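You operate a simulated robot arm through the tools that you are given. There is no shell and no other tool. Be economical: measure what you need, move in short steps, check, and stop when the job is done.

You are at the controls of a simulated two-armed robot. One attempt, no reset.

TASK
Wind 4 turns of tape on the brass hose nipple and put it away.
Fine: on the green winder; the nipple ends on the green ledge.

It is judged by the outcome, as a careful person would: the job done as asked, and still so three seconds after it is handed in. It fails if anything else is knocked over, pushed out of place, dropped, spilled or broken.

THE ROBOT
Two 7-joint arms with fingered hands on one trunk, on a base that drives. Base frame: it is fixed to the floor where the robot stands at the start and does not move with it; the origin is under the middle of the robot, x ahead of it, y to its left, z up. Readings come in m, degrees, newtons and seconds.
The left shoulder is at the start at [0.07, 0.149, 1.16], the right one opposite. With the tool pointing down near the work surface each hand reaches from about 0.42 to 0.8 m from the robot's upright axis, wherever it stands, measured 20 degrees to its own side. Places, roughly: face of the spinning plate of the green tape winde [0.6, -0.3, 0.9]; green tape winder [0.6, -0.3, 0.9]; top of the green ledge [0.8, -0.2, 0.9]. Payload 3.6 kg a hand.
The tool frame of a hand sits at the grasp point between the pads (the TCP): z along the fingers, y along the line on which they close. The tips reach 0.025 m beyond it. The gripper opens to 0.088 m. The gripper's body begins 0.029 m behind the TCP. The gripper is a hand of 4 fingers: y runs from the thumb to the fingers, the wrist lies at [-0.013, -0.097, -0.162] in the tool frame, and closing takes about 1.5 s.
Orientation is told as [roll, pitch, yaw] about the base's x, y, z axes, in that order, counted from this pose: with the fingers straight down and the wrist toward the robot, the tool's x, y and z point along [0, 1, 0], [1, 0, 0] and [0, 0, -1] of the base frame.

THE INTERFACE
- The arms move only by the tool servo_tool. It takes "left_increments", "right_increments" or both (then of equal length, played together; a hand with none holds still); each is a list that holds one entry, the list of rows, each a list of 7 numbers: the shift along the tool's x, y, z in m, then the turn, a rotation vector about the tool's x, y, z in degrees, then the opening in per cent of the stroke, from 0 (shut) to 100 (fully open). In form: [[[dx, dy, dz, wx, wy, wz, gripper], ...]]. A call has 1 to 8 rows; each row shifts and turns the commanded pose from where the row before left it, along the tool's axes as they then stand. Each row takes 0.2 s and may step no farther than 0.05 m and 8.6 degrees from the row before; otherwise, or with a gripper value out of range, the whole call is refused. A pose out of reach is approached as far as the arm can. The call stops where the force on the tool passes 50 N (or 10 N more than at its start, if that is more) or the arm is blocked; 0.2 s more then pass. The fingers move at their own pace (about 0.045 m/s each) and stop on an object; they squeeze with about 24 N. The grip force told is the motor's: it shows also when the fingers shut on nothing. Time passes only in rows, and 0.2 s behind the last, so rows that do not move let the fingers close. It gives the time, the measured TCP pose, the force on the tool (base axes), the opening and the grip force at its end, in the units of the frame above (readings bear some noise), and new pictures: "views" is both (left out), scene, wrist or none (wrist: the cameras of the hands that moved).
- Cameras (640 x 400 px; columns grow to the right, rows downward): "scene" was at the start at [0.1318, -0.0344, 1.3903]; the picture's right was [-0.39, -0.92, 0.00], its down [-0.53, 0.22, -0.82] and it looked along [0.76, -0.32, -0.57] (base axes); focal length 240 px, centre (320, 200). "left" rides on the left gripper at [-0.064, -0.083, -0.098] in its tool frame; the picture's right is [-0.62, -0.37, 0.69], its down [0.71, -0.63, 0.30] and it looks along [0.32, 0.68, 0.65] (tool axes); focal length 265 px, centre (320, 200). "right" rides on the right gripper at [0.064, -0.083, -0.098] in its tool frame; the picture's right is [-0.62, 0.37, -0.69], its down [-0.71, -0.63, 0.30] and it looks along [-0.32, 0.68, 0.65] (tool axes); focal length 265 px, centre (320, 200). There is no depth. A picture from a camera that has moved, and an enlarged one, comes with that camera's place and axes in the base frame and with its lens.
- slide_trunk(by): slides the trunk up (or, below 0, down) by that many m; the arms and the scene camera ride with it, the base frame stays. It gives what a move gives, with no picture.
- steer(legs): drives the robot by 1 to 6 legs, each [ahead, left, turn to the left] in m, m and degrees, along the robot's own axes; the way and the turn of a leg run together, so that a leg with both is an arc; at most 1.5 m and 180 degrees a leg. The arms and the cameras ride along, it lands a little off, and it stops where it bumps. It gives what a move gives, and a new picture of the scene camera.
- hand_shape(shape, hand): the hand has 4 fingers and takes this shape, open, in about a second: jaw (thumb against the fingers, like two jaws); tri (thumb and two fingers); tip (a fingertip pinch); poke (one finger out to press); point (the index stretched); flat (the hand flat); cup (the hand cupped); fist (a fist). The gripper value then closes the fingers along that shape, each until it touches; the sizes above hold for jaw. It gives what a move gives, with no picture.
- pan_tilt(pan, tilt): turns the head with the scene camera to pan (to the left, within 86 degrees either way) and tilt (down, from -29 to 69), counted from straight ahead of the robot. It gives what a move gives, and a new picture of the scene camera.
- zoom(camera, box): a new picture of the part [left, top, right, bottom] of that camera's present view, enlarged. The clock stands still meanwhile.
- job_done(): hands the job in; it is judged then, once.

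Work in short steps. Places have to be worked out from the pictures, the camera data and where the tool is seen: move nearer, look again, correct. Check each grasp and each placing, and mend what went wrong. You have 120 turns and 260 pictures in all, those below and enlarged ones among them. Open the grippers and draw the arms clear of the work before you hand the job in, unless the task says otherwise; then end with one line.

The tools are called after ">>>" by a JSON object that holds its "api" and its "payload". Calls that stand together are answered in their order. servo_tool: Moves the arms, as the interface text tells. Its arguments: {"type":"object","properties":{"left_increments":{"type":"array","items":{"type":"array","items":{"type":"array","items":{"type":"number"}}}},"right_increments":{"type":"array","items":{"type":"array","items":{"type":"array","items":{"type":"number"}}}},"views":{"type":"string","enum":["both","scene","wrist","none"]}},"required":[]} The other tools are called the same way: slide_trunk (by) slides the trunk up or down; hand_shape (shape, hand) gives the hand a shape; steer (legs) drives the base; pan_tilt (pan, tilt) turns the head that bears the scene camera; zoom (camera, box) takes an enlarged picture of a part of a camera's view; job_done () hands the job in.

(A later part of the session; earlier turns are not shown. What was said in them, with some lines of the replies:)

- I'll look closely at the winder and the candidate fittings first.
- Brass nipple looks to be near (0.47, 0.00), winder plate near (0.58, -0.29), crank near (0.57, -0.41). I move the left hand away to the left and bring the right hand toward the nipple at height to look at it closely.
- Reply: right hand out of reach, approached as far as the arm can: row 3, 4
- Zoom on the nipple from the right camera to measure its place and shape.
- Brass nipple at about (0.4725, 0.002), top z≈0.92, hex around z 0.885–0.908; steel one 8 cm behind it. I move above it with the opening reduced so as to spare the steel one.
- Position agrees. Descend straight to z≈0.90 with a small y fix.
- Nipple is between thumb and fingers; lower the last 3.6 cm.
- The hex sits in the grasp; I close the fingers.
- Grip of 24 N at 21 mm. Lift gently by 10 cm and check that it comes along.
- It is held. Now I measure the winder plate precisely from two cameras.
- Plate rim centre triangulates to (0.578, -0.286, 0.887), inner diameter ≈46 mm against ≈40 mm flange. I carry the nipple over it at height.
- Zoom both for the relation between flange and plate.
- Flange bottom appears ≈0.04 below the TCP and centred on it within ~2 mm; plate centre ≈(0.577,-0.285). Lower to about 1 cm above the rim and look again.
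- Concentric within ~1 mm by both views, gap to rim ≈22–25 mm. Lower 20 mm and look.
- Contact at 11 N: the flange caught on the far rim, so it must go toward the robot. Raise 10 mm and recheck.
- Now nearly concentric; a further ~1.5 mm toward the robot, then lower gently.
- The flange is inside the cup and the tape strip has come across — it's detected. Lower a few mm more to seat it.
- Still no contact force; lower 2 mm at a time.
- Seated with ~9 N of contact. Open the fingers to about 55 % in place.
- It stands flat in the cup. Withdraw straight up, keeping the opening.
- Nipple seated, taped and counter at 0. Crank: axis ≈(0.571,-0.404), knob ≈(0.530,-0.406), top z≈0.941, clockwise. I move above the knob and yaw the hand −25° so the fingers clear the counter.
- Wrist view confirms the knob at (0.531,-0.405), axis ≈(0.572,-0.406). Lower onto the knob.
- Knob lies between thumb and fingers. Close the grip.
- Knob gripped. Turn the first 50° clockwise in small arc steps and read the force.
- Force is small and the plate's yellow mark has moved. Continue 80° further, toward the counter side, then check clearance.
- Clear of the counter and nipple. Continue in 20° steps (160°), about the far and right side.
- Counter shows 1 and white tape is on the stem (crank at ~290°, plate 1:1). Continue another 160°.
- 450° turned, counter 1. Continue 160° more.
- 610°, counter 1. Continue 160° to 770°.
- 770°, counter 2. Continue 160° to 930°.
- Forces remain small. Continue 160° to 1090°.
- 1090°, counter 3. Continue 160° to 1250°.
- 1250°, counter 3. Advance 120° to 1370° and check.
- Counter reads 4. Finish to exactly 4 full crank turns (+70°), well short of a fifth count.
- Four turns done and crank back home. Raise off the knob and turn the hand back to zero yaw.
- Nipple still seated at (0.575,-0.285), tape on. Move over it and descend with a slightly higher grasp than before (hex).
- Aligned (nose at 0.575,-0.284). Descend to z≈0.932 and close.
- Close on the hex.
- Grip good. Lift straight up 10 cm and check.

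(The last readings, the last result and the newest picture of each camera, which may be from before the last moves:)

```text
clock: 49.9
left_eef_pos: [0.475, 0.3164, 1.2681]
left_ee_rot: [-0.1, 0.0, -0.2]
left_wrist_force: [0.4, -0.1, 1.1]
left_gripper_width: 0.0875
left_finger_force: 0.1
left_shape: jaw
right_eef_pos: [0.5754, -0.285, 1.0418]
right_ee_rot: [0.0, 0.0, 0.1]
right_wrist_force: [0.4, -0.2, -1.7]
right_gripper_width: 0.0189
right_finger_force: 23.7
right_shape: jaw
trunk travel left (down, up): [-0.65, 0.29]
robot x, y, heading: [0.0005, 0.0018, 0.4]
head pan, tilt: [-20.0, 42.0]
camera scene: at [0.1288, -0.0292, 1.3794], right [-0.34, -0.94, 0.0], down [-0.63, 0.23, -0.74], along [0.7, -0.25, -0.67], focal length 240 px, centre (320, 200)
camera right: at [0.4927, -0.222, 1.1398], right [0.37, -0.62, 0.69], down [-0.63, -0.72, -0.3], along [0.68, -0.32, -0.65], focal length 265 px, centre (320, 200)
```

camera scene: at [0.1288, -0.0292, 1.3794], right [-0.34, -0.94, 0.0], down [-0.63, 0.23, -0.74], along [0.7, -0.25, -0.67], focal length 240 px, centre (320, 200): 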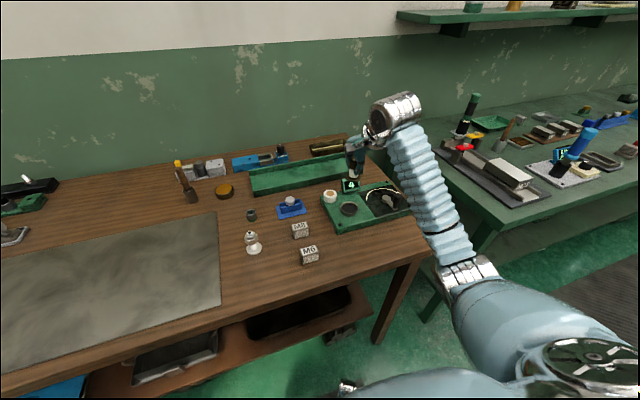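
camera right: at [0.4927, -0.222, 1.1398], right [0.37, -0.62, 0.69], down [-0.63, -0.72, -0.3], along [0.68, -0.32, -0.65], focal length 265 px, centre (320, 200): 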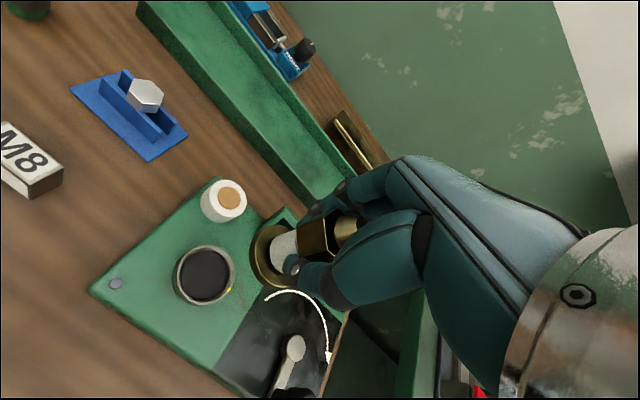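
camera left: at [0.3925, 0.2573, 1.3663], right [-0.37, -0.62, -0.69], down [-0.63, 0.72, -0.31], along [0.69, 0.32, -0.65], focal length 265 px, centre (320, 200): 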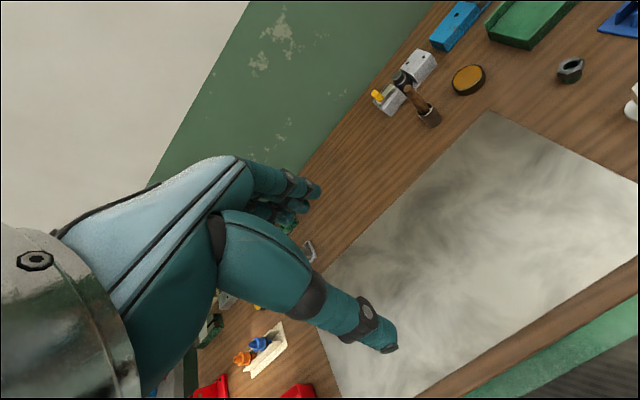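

It came free with the tape cut. Test how far the arm reaches toward the ledge at this height.

>>> {"api": "servo_tool", "payload": {"right_increments": [[[0.014, 0.036, -0.005, 0, 0, 0, 0], [0.014, 0.036, 0, 0, 0, 0, 0], [0.014, 0.036, 0, 0, 0, 0, 0], [0.014, 0.036, 0, 0, 0, 0, 0], [0.014, 0.036, 0, 0, 0, 0, 0], [0.014, 0.03, 0, 0, 0, 0, 0], [0, 0, 0, 0, 0, 0, 0]]]}}

```text
clock: 51.5
left_eef_pos: [0.4775, 0.3145, 1.2682]
left_ee_rot: [0.1, 0.2, -0.1]
left_wrist_force: [-1.1, -0.3, 0.1]
left_gripper_width: 0.0878
left_finger_force: 0.0
left_shape: jaw
right_eef_pos: [0.7666, -0.1976, 1.0428]
right_ee_rot: [0.0, 0.0, 0.1]
right_wrist_force: [-0.1, 0.3, -2.2]
right_gripper_width: 0.0189
right_finger_force: 23.9
right_shape: jaw
right hand out of reach, approached as far as the arm can: row 6
trunk travel left (down, up): [-0.65, 0.29]
robot x, y, heading: [0.0009, -0.0009, -0.2]
head pan, tilt: [-20.0, 42.0]
camera scene: at [0.1298, -0.0306, 1.3793], right [-0.34, -0.94, 0.0], down [-0.63, 0.23, -0.74], along [0.7, -0.25, -0.67], focal length 240 px, centre (320, 200)
camera right: at [0.6846, -0.1345, 1.1414], right [0.37, -0.62, 0.69], down [-0.63, -0.72, -0.3], along [0.68, -0.32, -0.65], focal length 265 px, centre (320, 200)
```

scene: 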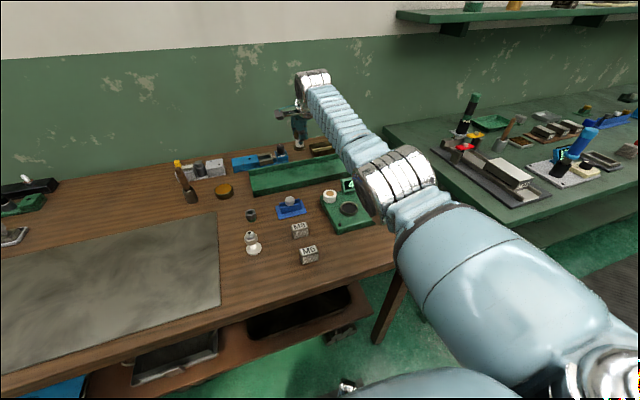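
right: 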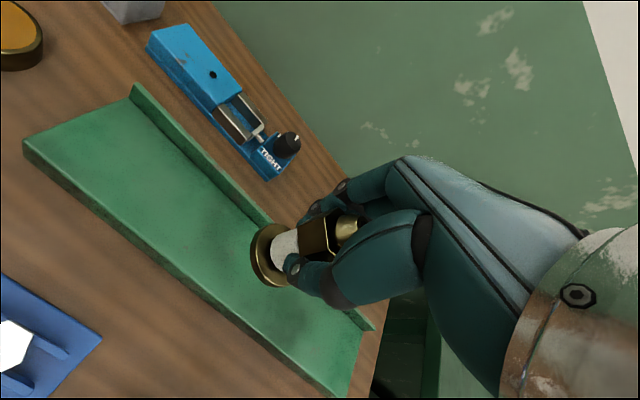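

It reaches x≈0.767. Measure the ledge in this view.

>>> {"api": "zoom", "payload": {"camera": "right", "box": [10, 70, 390, 400]}}

>>> {"api": "zoom", "payload": {"camera": "scene", "box": [230, 100, 380, 220]}}

```text
1.21 times, centred on (200, 235) of right
camera zoom: at [0.6846, -0.1345, 1.1414], right [0.37, -0.62, 0.69], down [-0.63, -0.72, -0.3], along [0.68, -0.32, -0.65], focal length 322 px, centre (466, 158)
```

zoom: 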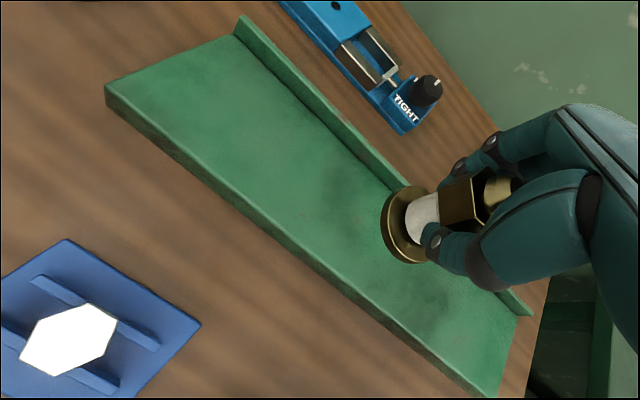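

```text
3.33 times, centred on (305, 160) of scene
camera zoom: at [0.1298, -0.0306, 1.3793], right [-0.34, -0.94, 0.0], down [-0.63, 0.23, -0.74], along [0.7, -0.25, -0.67], focal length 801 px, centre (370, 333)
```

zoom: 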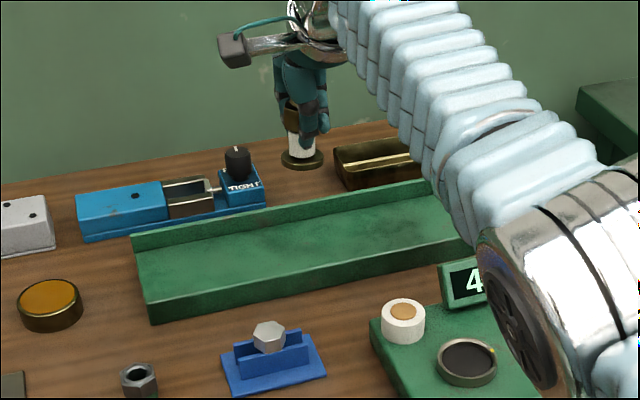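

Ledge top: x 0.760–0.843, z≈0.887, wall at 0.843. I need flange centre x≈0.795, a little beyond reach, so drive 5 cm ahead (hand is well above everything).

>>> {"api": "steer", "payload": {"legs": [[0.05, 0, 0]]}}

```text
clock: 52.5
left_eef_pos: [0.512, 0.3238, 1.2703]
left_ee_rot: [-0.2, -0.3, 0.2]
left_wrist_force: [-0.2, -0.1, -0.1]
left_gripper_width: 0.0878
left_finger_force: 0.1
left_shape: jaw
right_eef_pos: [0.7988, -0.1859, 1.0502]
right_ee_rot: [-0.5, -0.7, 0.9]
right_wrist_force: [-0.4, 1.2, -0.4]
right_gripper_width: 0.0184
right_finger_force: 24.3
right_shape: jaw
trunk travel left (down, up): [-0.65, 0.29]
robot x, y, heading: [0.0391, 0.0017, 0.0]
head pan, tilt: [-20.0, 42.0]
stopped in leg 1: the robot was blocked; the commanded pose is now the measured one
camera scene: at [0.1575, -0.0252, 1.3806], right [-0.34, -0.94, 0.0], down [-0.62, 0.22, -0.75], along [0.7, -0.25, -0.66], focal length 240 px, centre (320, 200)
```

scene: 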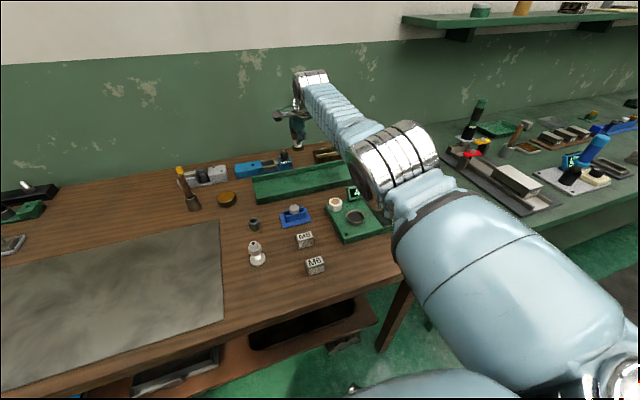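

Blocked at 3.9 cm (touching the bench). Everything still stands; I back off 6 mm so as not to lean on it, and check.

>>> {"api": "steer", "payload": {"legs": [[-0.006, 0, 0]]}}

>>> {"api": "zoom", "payload": {"camera": "scene", "box": [160, 130, 400, 290]}}

>>> {"api": "zoom", "payload": {"camera": "right", "box": [10, 70, 390, 400]}}

```text
clock: 53.2
left_eef_pos: [0.526, 0.3165, 1.2618]
left_ee_rot: [0.1, 0.8, 0.2]
left_wrist_force: [1.7, 0.2, 0.0]
left_gripper_width: 0.0878
left_finger_force: 0.0
left_shape: jaw
right_eef_pos: [0.8095, -0.1916, 1.0356]
right_ee_rot: [-0.1, 0.4, 0.8]
right_wrist_force: [1.7, -1.1, -2.9]
right_gripper_width: 0.0186
right_finger_force: 24.6
right_shape: jaw
trunk travel left (down, up): [-0.65, 0.29]
robot x, y, heading: [0.0297, -0.0019, -0.1]
head pan, tilt: [-20.0, 42.0]
camera scene: at [0.176, -0.0309, 1.3774], right [-0.34, -0.94, 0.0], down [-0.64, 0.23, -0.73], along [0.69, -0.25, -0.68], focal length 240 px, centre (320, 200)
```

scene: 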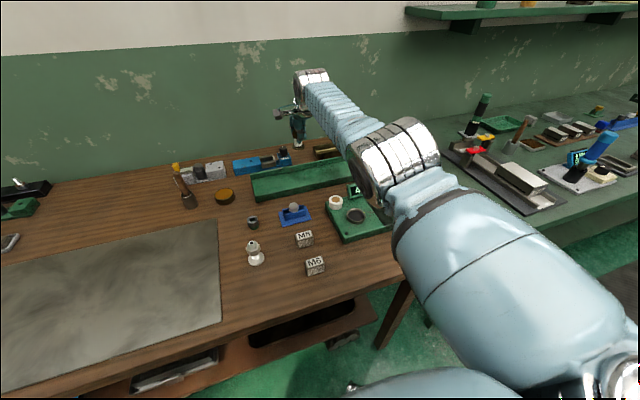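

```text
2.50 times, centred on (280, 210) of scene
camera zoom: at [0.176, -0.0309, 1.3774], right [-0.34, -0.94, 0.0], down [-0.64, 0.23, -0.73], along [0.69, -0.25, -0.68], focal length 601 px, centre (420, 175)
```

zoom: 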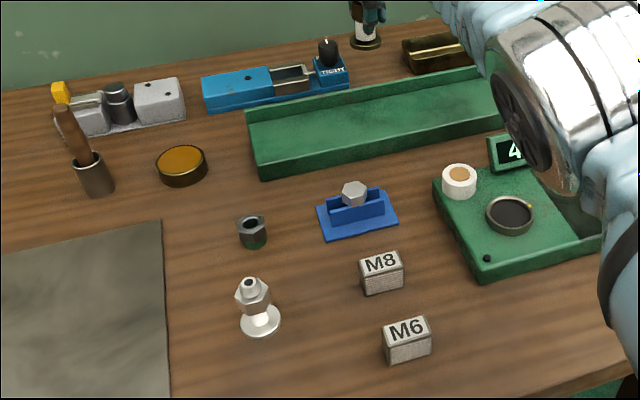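

```text
1.21 times, centred on (200, 235) of right
camera zoom: at [0.7272, -0.1291, 1.1342], right [0.38, -0.61, 0.69], down [-0.62, -0.72, -0.3], along [0.68, -0.32, -0.66], focal length 322 px, centre (466, 158)
```

zoom: 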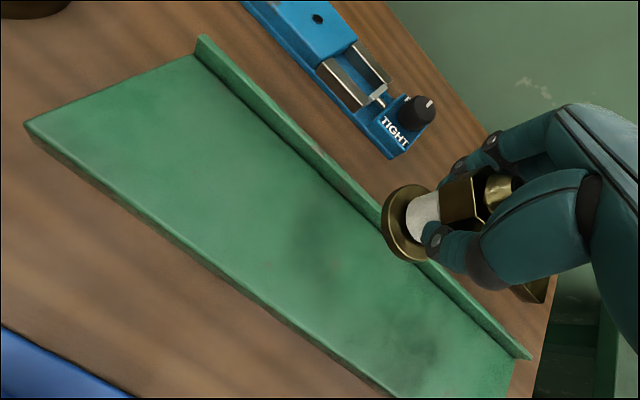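

All in order. Let it settle with still rows and read the pose.

>>> {"api": "servo_tool", "payload": {"right_increments": [[[0, 0, 0, 0, 0, 0, 0], [0, 0, 0, 0, 0, 0, 0], [0, 0, 0, 0, 0, 0, 0]]], "views": "wrist"}}

```text
clock: 54.0
left_eef_pos: [0.5095, 0.3188, 1.2678]
left_ee_rot: [0.0, 0.0, 0.1]
left_wrist_force: [-0.3, 0.4, -0.3]
left_gripper_width: 0.0877
left_finger_force: 0.0
left_shape: jaw
right_eef_pos: [0.7969, -0.1892, 1.0451]
right_ee_rot: [-0.3, -0.4, 0.7]
right_wrist_force: [-0.9, -0.4, -0.9]
right_gripper_width: 0.0186
right_finger_force: 24.2
right_shape: jaw
trunk travel left (down, up): [-0.65, 0.29]
robot x, y, heading: [0.0276, 0.0035, 0.1]
head pan, tilt: [-20.0, 42.0]
camera right: at [0.7121, -0.1272, 1.144], right [0.37, -0.61, 0.7], down [-0.62, -0.72, -0.3], along [0.69, -0.32, -0.65], focal length 265 px, centre (320, 200)
```

right: 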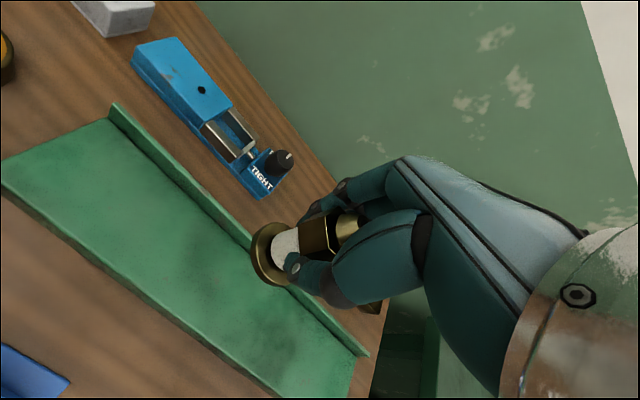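

At (0.797,-0.189), over the ledge middle. Lower 8.5 cm to ~2.5 cm above the ledge and check.

>>> {"api": "servo_tool", "payload": {"right_increments": [[[0, 0, 0.02, 0, 0, 0, 0], [0, 0, 0.02, 0, 0, 0, 0], [0, 0, 0.025, 0, 0, 0, 0], [0, 0, 0.02, 0, 0, 0, 0], [0, 0, 0, 0, 0, 0, 0]]], "views": "none"}}

>>> {"api": "zoom", "payload": {"camera": "right", "box": [150, 150, 390, 350]}}

>>> {"api": "zoom", "payload": {"camera": "scene", "box": [240, 120, 360, 210]}}

```text
clock: 55.2
left_eef_pos: [0.5085, 0.3201, 1.2673]
left_ee_rot: [0.2, -0.1, 0.1]
left_wrist_force: [-0.6, -0.1, 0.2]
left_gripper_width: 0.0878
left_finger_force: 0.1
left_shape: jaw
right_eef_pos: [0.7983, -0.1889, 0.9626]
right_ee_rot: [-0.3, -0.4, 0.8]
right_wrist_force: [0.1, -0.4, -0.8]
right_gripper_width: 0.0184
right_finger_force: 23.8
right_shape: jaw
trunk travel left (down, up): [-0.65, 0.29]
robot x, y, heading: [0.0315, -0.0022, -0.0]
head pan, tilt: [-20.0, 42.0]
```

```text
2.00 times, centred on (270, 250) of right
camera zoom: at [0.7137, -0.1273, 1.06], right [0.37, -0.61, 0.7], down [-0.62, -0.72, -0.3], along [0.69, -0.32, -0.65], focal length 531 px, centre (420, 100)
```

zoom: 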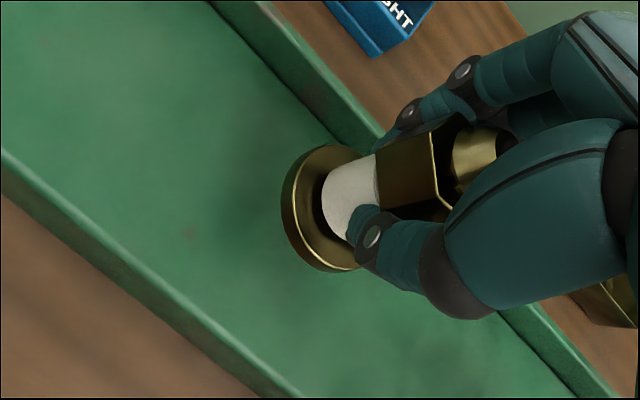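

```text
4.44 times, centred on (300, 165) of scene
camera zoom: at [0.1573, -0.0282, 1.3795], right [-0.34, -0.94, 0.0], down [-0.63, 0.23, -0.74], along [0.7, -0.25, -0.67], focal length 1068 px, centre (409, 356)
```

zoom: 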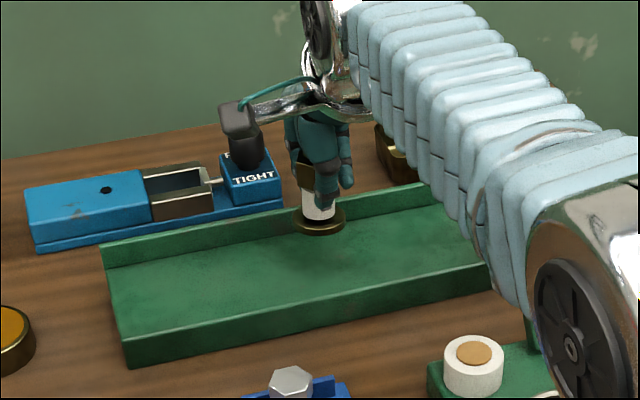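

Flange ≈(0.801,-0.191), ~2.8 cm above the ledge. Shift 9 mm toward the robot for clearance to the back wall and lower 2.3 cm.

>>> {"api": "servo_tool", "payload": {"right_increments": [[[0, -0.009, 0.005, 0, 0, 0, 0], [0, 0, 0.01, 0, 0, 0, 0], [0, 0, 0.008, 0, 0, 0, 0], [0, 0, 0, 0, 0, 0, 0]]], "views": "none"}}

>>> {"api": "zoom", "payload": {"camera": "right", "box": [150, 150, 390, 350]}}

>>> {"api": "zoom", "payload": {"camera": "scene", "box": [270, 140, 340, 200]}}

```text
clock: 56.2
left_eef_pos: [0.5125, 0.3191, 1.2663]
left_ee_rot: [0.0, 0.1, 0.1]
left_wrist_force: [-0.2, 0.5, -0.2]
left_gripper_width: 0.0877
left_finger_force: 0.1
left_shape: jaw
right_eef_pos: [0.7973, -0.1894, 0.9388]
right_ee_rot: [-0.4, -0.3, 0.9]
right_wrist_force: [0.5, -0.3, -1.8]
right_gripper_width: 0.0183
right_finger_force: 24.0
right_shape: jaw
right hand out of reach, approached as far as the arm can: row 1
trunk travel left (down, up): [-0.65, 0.29]
robot x, y, heading: [0.0344, -0.0008, 0.4]
head pan, tilt: [-20.0, 42.0]
```

```text
2.00 times, centred on (270, 250) of right
camera zoom: at [0.7145, -0.1273, 1.0352], right [0.37, -0.61, 0.7], down [-0.62, -0.72, -0.3], along [0.69, -0.32, -0.65], focal length 531 px, centre (420, 100)
```

zoom: 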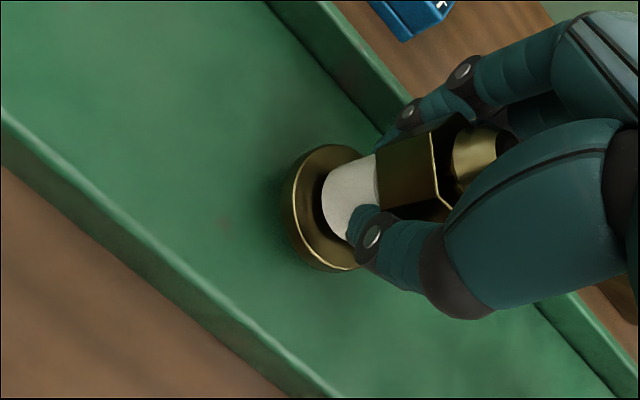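

```text
6.67 times, centred on (305, 170) of scene
camera zoom: at [0.1606, -0.0287, 1.3792], right [-0.34, -0.94, 0.0], down [-0.63, 0.23, -0.74], along [0.7, -0.25, -0.67], focal length 1602 px, centre (420, 400)
```

zoom: 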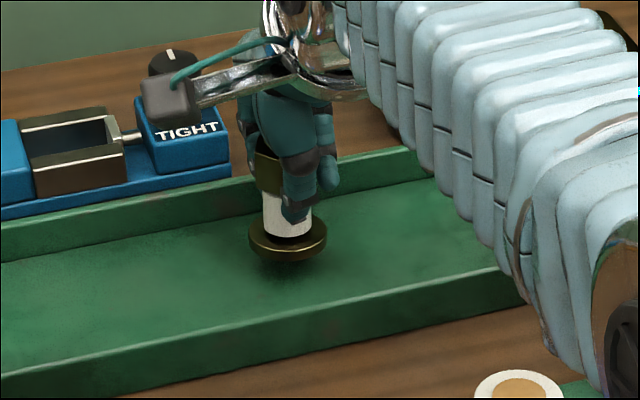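

Flange is about 5–8 mm above the ledge surface. Lower in 3 mm steps till contact.

>>> {"api": "servo_tool", "payload": {"right_increments": [[[0, -0.003, 0.003, 0, 0, 0, 0], [0, 0, 0.003, 0, 0, 0, 0], [0, 0, 0, 0, 0, 0, 0]]], "views": "none"}}

>>> {"api": "zoom", "payload": {"camera": "scene", "box": [270, 140, 340, 200]}}

```text
clock: 57.0
left_eef_pos: [0.5098, 0.3194, 1.2683]
left_ee_rot: [0.0, 0.1, 0.0]
left_wrist_force: [-0.1, 0.4, 0.2]
left_gripper_width: 0.0876
left_finger_force: 0.0
left_shape: jaw
right_eef_pos: [0.7943, -0.1893, 0.9325]
right_ee_rot: [-0.4, -0.2, 0.8]
right_wrist_force: [0.7, 0.1, -2.1]
right_gripper_width: 0.0186
right_finger_force: 24.0
right_shape: jaw
trunk travel left (down, up): [-0.65, 0.29]
robot x, y, heading: [0.0264, 0.0016, 0.3]
head pan, tilt: [-20.0, 42.0]
```

```text
6.67 times, centred on (305, 170) of scene
camera zoom: at [0.1582, -0.0284, 1.3795], right [-0.34, -0.94, 0.0], down [-0.63, 0.23, -0.74], along [0.7, -0.25, -0.67], focal length 1602 px, centre (420, 400)
```

zoom: 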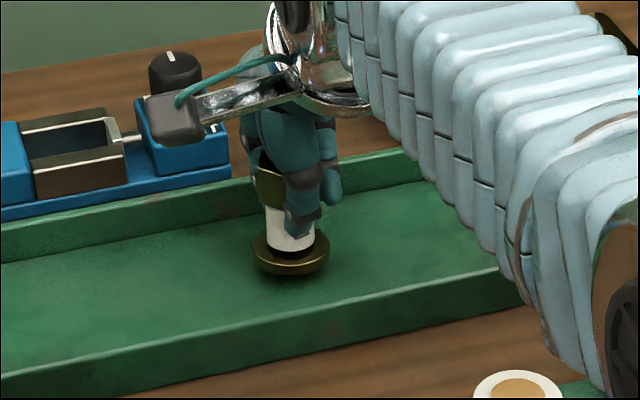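

No contact yet. Lower 4 mm more.

>>> {"api": "servo_tool", "payload": {"right_increments": [[[0, 0, 0.002, 0, 0, 0, 0], [0, 0, 0.002, 0, 0, 0, 0], [0, 0, 0, 0, 0, 0, 0]]], "views": "none"}}

>>> {"api": "zoom", "payload": {"camera": "scene", "box": [270, 140, 340, 200]}}

```text
clock: 57.8
left_eef_pos: [0.5108, 0.3194, 1.2669]
left_ee_rot: [0.0, -0.1, 0.1]
left_wrist_force: [0.4, -0.5, 0.0]
left_gripper_width: 0.0874
left_finger_force: 0.1
left_shape: jaw
right_eef_pos: [0.7945, -0.19, 0.9288]
right_ee_rot: [-0.3, -0.1, 0.8]
right_wrist_force: [0.8, -0.7, -2.3]
right_gripper_width: 0.0184
right_finger_force: 23.8
right_shape: jaw
trunk travel left (down, up): [-0.65, 0.29]
robot x, y, heading: [0.03, -0.0011, 0.2]
head pan, tilt: [-20.0, 42.0]
```

```text
6.67 times, centred on (305, 170) of scene
camera zoom: at [0.1588, -0.0285, 1.3794], right [-0.34, -0.94, 0.0], down [-0.63, 0.23, -0.74], along [0.7, -0.25, -0.67], focal length 1602 px, centre (420, 400)
```

zoom: 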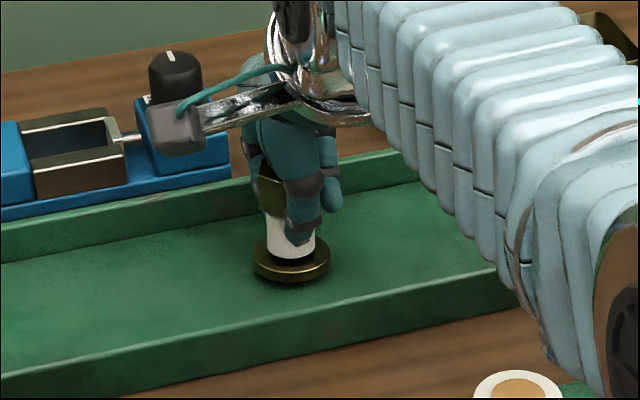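

Very close now; 2 mm steps again.

>>> {"api": "servo_tool", "payload": {"right_increments": [[[0, 0, 0.002, 0, 0, 0, 0], [0, 0, 0.0015, 0, 0, 0, 0], [0, 0, 0, 0, 0, 0, 0]]], "views": "none"}}

>>> {"api": "zoom", "payload": {"camera": "scene", "box": [270, 140, 340, 200]}}

```text
clock: 58.6
left_eef_pos: [0.5109, 0.318, 1.2675]
left_ee_rot: [0.1, 0.0, 0.1]
left_wrist_force: [-1.0, 0.3, 0.6]
left_gripper_width: 0.088
left_finger_force: 0.1
left_shape: jaw
right_eef_pos: [0.7944, -0.1894, 0.9241]
right_ee_rot: [-0.3, -0.2, 0.8]
right_wrist_force: [0.8, 0.1, -2.7]
right_gripper_width: 0.0184
right_finger_force: 23.7
right_shape: jaw
trunk travel left (down, up): [-0.65, 0.29]
robot x, y, heading: [0.0297, 0.0027, 0.3]
head pan, tilt: [-20.0, 42.0]
```

```text
6.67 times, centred on (305, 170) of scene
camera zoom: at [0.159, -0.0285, 1.3794], right [-0.34, -0.94, 0.0], down [-0.63, 0.23, -0.74], along [0.7, -0.25, -0.67], focal length 1602 px, centre (420, 400)
```

zoom: 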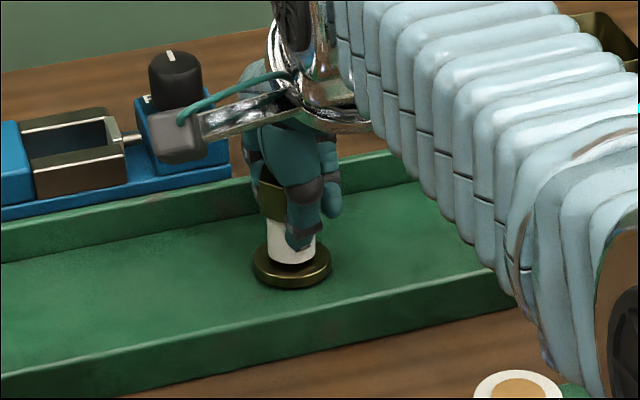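

Still no reaction force. Continue 3 mm.

>>> {"api": "servo_tool", "payload": {"right_increments": [[[0, 0, 0.0015, 0, 0, 0, 0], [0, 0, 0.0015, 0, 0, 0, 0], [0, 0, 0, 0, 0, 0, 0]]], "views": "none"}}

>>> {"api": "zoom", "payload": {"camera": "scene", "box": [270, 140, 340, 200]}}

>>> {"api": "zoom", "payload": {"camera": "right", "box": [200, 150, 400, 350]}}

```text
clock: 59.4
left_eef_pos: [0.509, 0.3189, 1.268]
left_ee_rot: [0.0, -0.1, 0.1]
left_wrist_force: [0.1, -0.6, -0.6]
left_gripper_width: 0.0878
left_finger_force: 0.0
left_shape: jaw
right_eef_pos: [0.7937, -0.1893, 0.9232]
right_ee_rot: [-0.3, -0.6, 0.8]
right_wrist_force: [-0.7, 0.8, 3.7]
right_gripper_width: 0.0188
right_finger_force: 24.1
right_shape: jaw
trunk travel left (down, up): [-0.65, 0.29]
robot x, y, heading: [0.0272, 0.0014, -0.4]
head pan, tilt: [-20.0, 42.0]
```

```text
6.67 times, centred on (305, 170) of scene
camera zoom: at [0.1575, -0.028, 1.3796], right [-0.34, -0.94, 0.0], down [-0.63, 0.23, -0.74], along [0.7, -0.25, -0.67], focal length 1602 px, centre (420, 400)
```

zoom: 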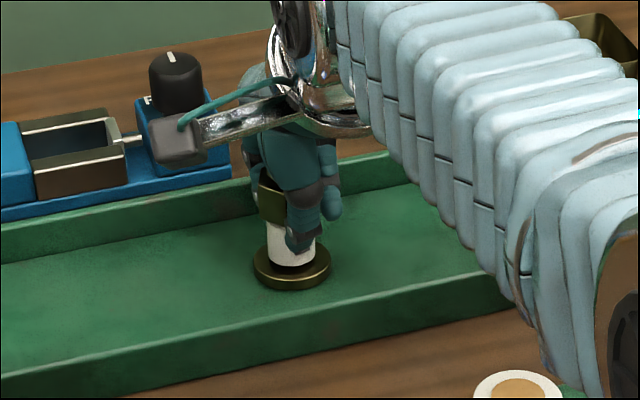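

```text
2.00 times, centred on (300, 250) of right
camera zoom: at [0.7094, -0.1272, 1.0203], right [0.37, -0.61, 0.7], down [-0.62, -0.72, -0.31], along [0.69, -0.32, -0.65], focal length 531 px, centre (360, 100)
```

zoom: 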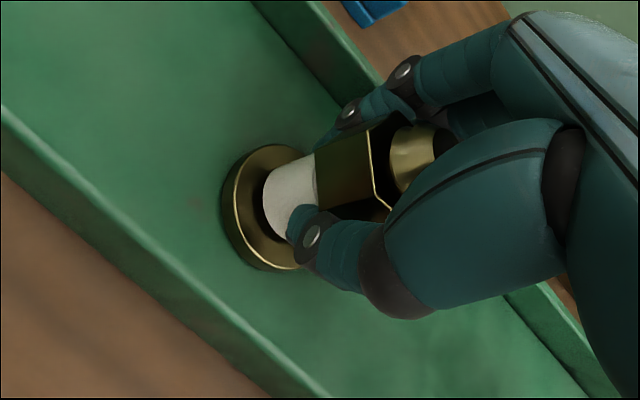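

Contact felt. Open to ~55 % gently.

>>> {"api": "servo_tool", "payload": {"right_increments": [[[0, 0, 0, 0, 0, 0, 30], [0, 0, 0, 0, 0, 0, 40], [0, 0, 0, 0, 0, 0, 55], [0, 0, 0, 0, 0, 0, 55], [0, 0, 0, 0, 0, 0, 55]]], "views": "none"}}

>>> {"api": "zoom", "payload": {"camera": "right", "box": [200, 150, 400, 350]}}

>>> {"api": "zoom", "payload": {"camera": "scene", "box": [270, 140, 340, 200]}}

```text
clock: 60.6
left_eef_pos: [0.5104, 0.319, 1.2675]
left_ee_rot: [0.1, 0.0, 0.1]
left_wrist_force: [0.4, 0.6, -0.7]
left_gripper_width: 0.0876
left_finger_force: 0.1
left_shape: jaw
right_eef_pos: [0.7949, -0.1896, 0.9214]
right_ee_rot: [-0.3, -0.4, 0.8]
right_wrist_force: [0.8, 0.2, -0.3]
right_gripper_width: 0.048
right_finger_force: 0.2
right_shape: jaw
trunk travel left (down, up): [-0.65, 0.29]
robot x, y, heading: [0.032, -0.0, 0.3]
head pan, tilt: [-20.0, 42.0]
```

```text
2.00 times, centred on (300, 250) of right
camera zoom: at [0.7103, -0.1279, 1.0183], right [0.37, -0.61, 0.7], down [-0.62, -0.72, -0.3], along [0.69, -0.32, -0.65], focal length 531 px, centre (360, 100)
```

zoom: 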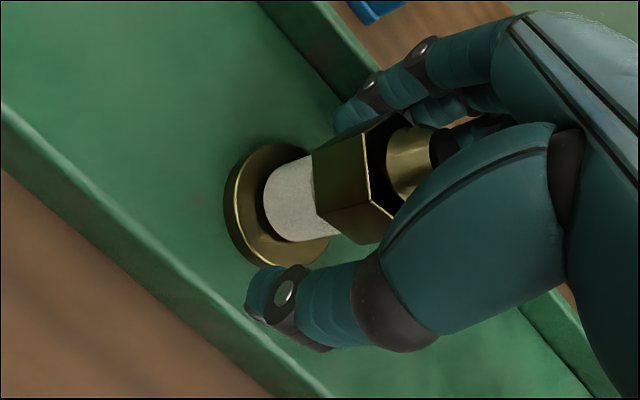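

```text
6.67 times, centred on (305, 170) of scene
camera zoom: at [0.159, -0.0286, 1.3794], right [-0.34, -0.94, 0.0], down [-0.63, 0.23, -0.74], along [0.7, -0.25, -0.67], focal length 1602 px, centre (420, 400)
```

zoom: 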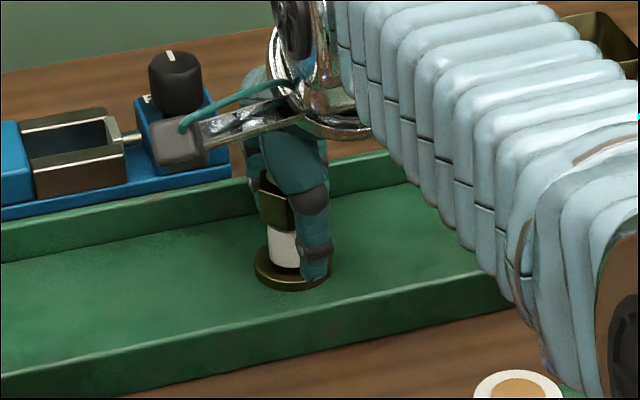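

Nipple stands flat on the ledge, free of the fingers. Withdraw straight up slowly, then back.

>>> {"api": "servo_tool", "payload": {"right_increments": [[[0, 0, -0.01, 0, 0, 0, 55], [0, 0, -0.015, 0, 0, 0, 55], [0, 0, -0.025, 0, 0, 0, 55], [0, 0, -0.035, 0, 0, 0, 55], [0, 0, -0.035, 0, 0, 0, 55], [0, 0, -0.03, 0, 0, 0, 55], [0, -0.03, 0, 0, 0, 0, 55], [0, -0.04, 0, 0, 0, 0, 80]]]}}

```text
clock: 62.4
left_eef_pos: [0.5086, 0.3202, 1.2675]
left_ee_rot: [0.1, 0.0, 0.1]
left_wrist_force: [0.5, 0.5, -0.3]
left_gripper_width: 0.088
left_finger_force: 0.1
left_shape: jaw
right_eef_pos: [0.7933, -0.1884, 1.0783]
right_ee_rot: [-0.3, -0.3, 0.7]
right_wrist_force: [0.5, 0.8, -0.4]
right_gripper_width: 0.0702
right_finger_force: 0.1
right_shape: jaw
right hand out of reach, approached as far as the arm can: row 3, 7, 8
trunk travel left (down, up): [-0.65, 0.29]
robot x, y, heading: [0.0315, 0.0014, 0.2]
head pan, tilt: [-20.0, 42.0]
camera scene: at [0.1587, -0.0285, 1.3794], right [-0.34, -0.94, 0.0], down [-0.63, 0.23, -0.74], along [0.7, -0.25, -0.67], focal length 240 px, centre (320, 200)
camera right: at [0.7096, -0.1266, 1.1754], right [0.37, -0.61, 0.7], down [-0.62, -0.72, -0.3], along [0.69, -0.32, -0.65], focal length 265 px, centre (320, 200)
```

scene: 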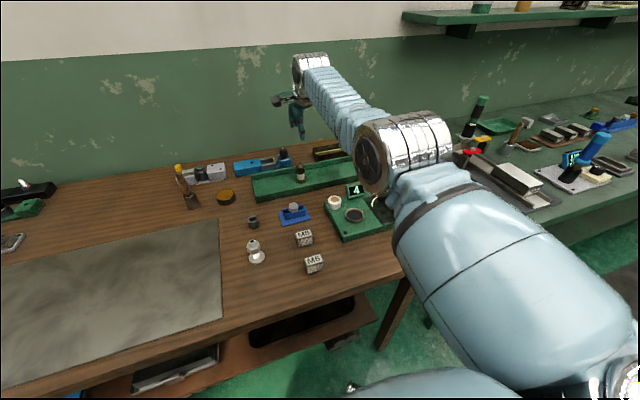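
right: 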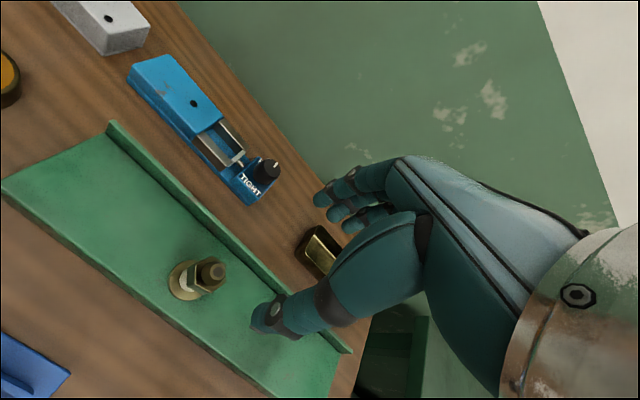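

Nipple stands on the ledge. Draw the arm back toward the robot at height.

>>> {"api": "servo_tool", "payload": {"right_increments": [[[0, -0.03, 0, 0, 0, 0, 80], [0, -0.03, 0, 0, 0, 0, 80], [0, -0.03, 0, 0, 0, 0, 80], [-0.015, -0.03, 0, 0, 0, 0, 80], [-0.015, -0.03, 0, 0, 0, 0, 80], [-0.02, -0.03, 0, 0, 0, 0, 80], [-0.02, -0.03, 0, 0, 0, 0, 80], [-0.02, -0.03, 0, 0, 0, 0, 80]]]}}

>>> {"api": "zoom", "payload": {"camera": "scene", "box": [160, 130, 420, 290]}}

```text
clock: 64.2
left_eef_pos: [0.5091, 0.3178, 1.2689]
left_ee_rot: [0.2, 0.0, 0.1]
left_wrist_force: [0.2, 0.2, 0.2]
left_gripper_width: 0.0877
left_finger_force: 0.1
left_shape: jaw
right_eef_pos: [0.7833, -0.29, 1.1056]
right_ee_rot: [-0.3, -0.3, 0.9]
right_wrist_force: [0.4, -1.0, 0.4]
right_gripper_width: 0.07
right_finger_force: 0.1
right_shape: jaw
right hand out of reach, approached as far as the arm can: row 1, 2, 3, 4, 5, 6, 7, 8
trunk travel left (down, up): [-0.65, 0.29]
robot x, y, heading: [0.0286, -0.001, 0.3]
head pan, tilt: [-20.0, 42.0]
camera scene: at [0.1584, -0.0294, 1.3794], right [-0.34, -0.94, 0.0], down [-0.63, 0.23, -0.74], along [0.7, -0.25, -0.67], focal length 240 px, centre (320, 200)
camera right: at [0.6989, -0.2263, 1.2044], right [0.37, -0.61, 0.7], down [-0.62, -0.72, -0.3], along [0.69, -0.32, -0.65], focal length 265 px, centre (320, 200)
```

scene: 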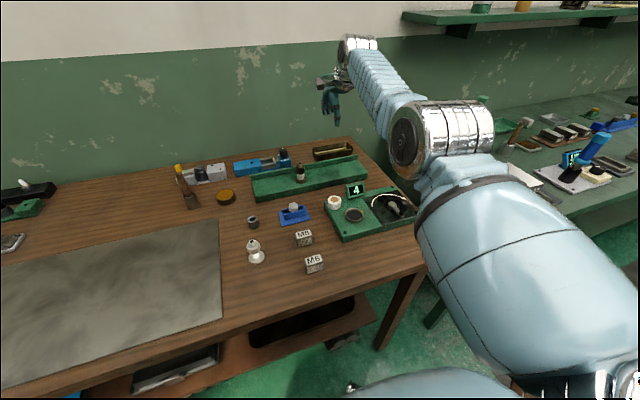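
right: 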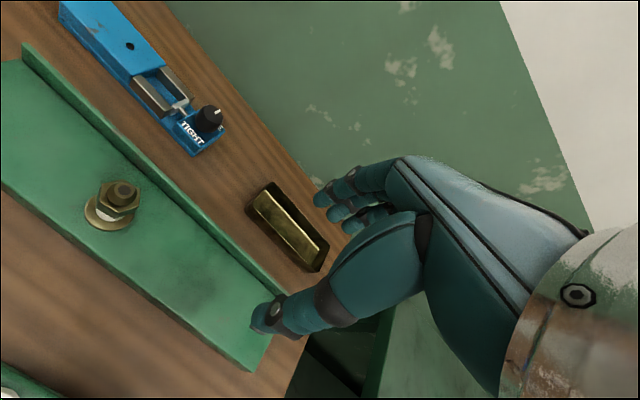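

```text
2.46 times, centred on (290, 210) of scene
camera zoom: at [0.1584, -0.0294, 1.3794], right [-0.34, -0.94, 0.0], down [-0.63, 0.23, -0.74], along [0.7, -0.25, -0.67], focal length 592 px, centre (394, 175)
```

zoom: 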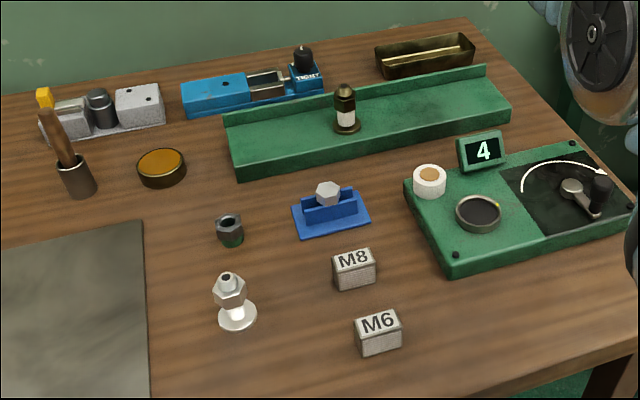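

Everything stands in place: nipple on the ledge with tape, counter 4. I back the robot 12 cm so the high, empty hand is fully clear.

>>> {"api": "steer", "payload": {"legs": [[-0.12, 0, 0]]}}

>>> {"api": "zoom", "payload": {"camera": "scene", "box": [180, 100, 440, 270]}}

```text
clock: 65.5
left_eef_pos: [0.384, 0.3146, 1.2702]
left_ee_rot: [0.3, -0.3, 0.0]
left_wrist_force: [-1.0, -1.1, 0.7]
left_gripper_width: 0.088
left_finger_force: 0.0
left_shape: jaw
right_eef_pos: [0.6542, -0.2909, 1.1076]
right_ee_rot: [-0.1, -0.4, 0.7]
right_wrist_force: [-0.7, -0.2, -1.3]
right_gripper_width: 0.0701
right_finger_force: 0.1
right_shape: jaw
trunk travel left (down, up): [-0.65, 0.29]
robot x, y, heading: [-0.0963, -0.0012, 0.0]
head pan, tilt: [-20.0, 42.0]
camera scene: at [0.028, -0.0329, 1.3799], right [-0.34, -0.94, 0.0], down [-0.63, 0.23, -0.74], along [0.7, -0.25, -0.67], focal length 240 px, centre (320, 200)
```

scene: 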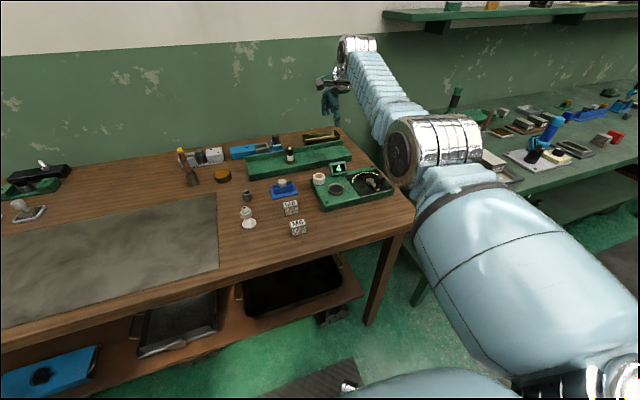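

```text
2.35 times, centred on (310, 185) of scene
camera zoom: at [0.028, -0.0329, 1.3799], right [-0.34, -0.94, 0.0], down [-0.63, 0.23, -0.74], along [0.7, -0.25, -0.67], focal length 566 px, centre (344, 235)
```

zoom: 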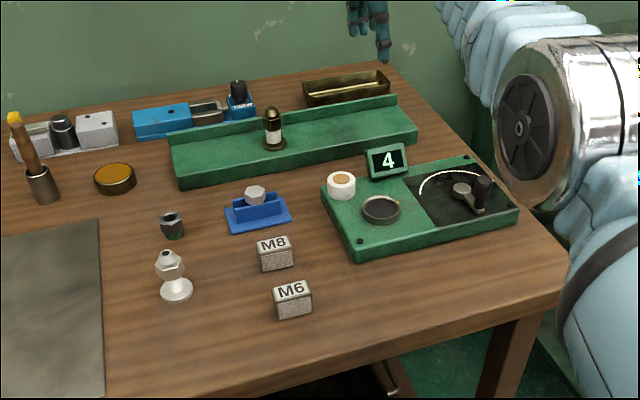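

The taped nipple stands on the green ledge, the counter reads 4, nothing else has moved and both hands are open and clear, so I hand in.

>>> {"api": "job_done", "payload": {}}

```text
The job is handed in.
```

I wound 4 turns of tape on the brass nipple on the green winder (its counter reads 4) and stood it on the green ledge; nothing else on the bench looks moved.
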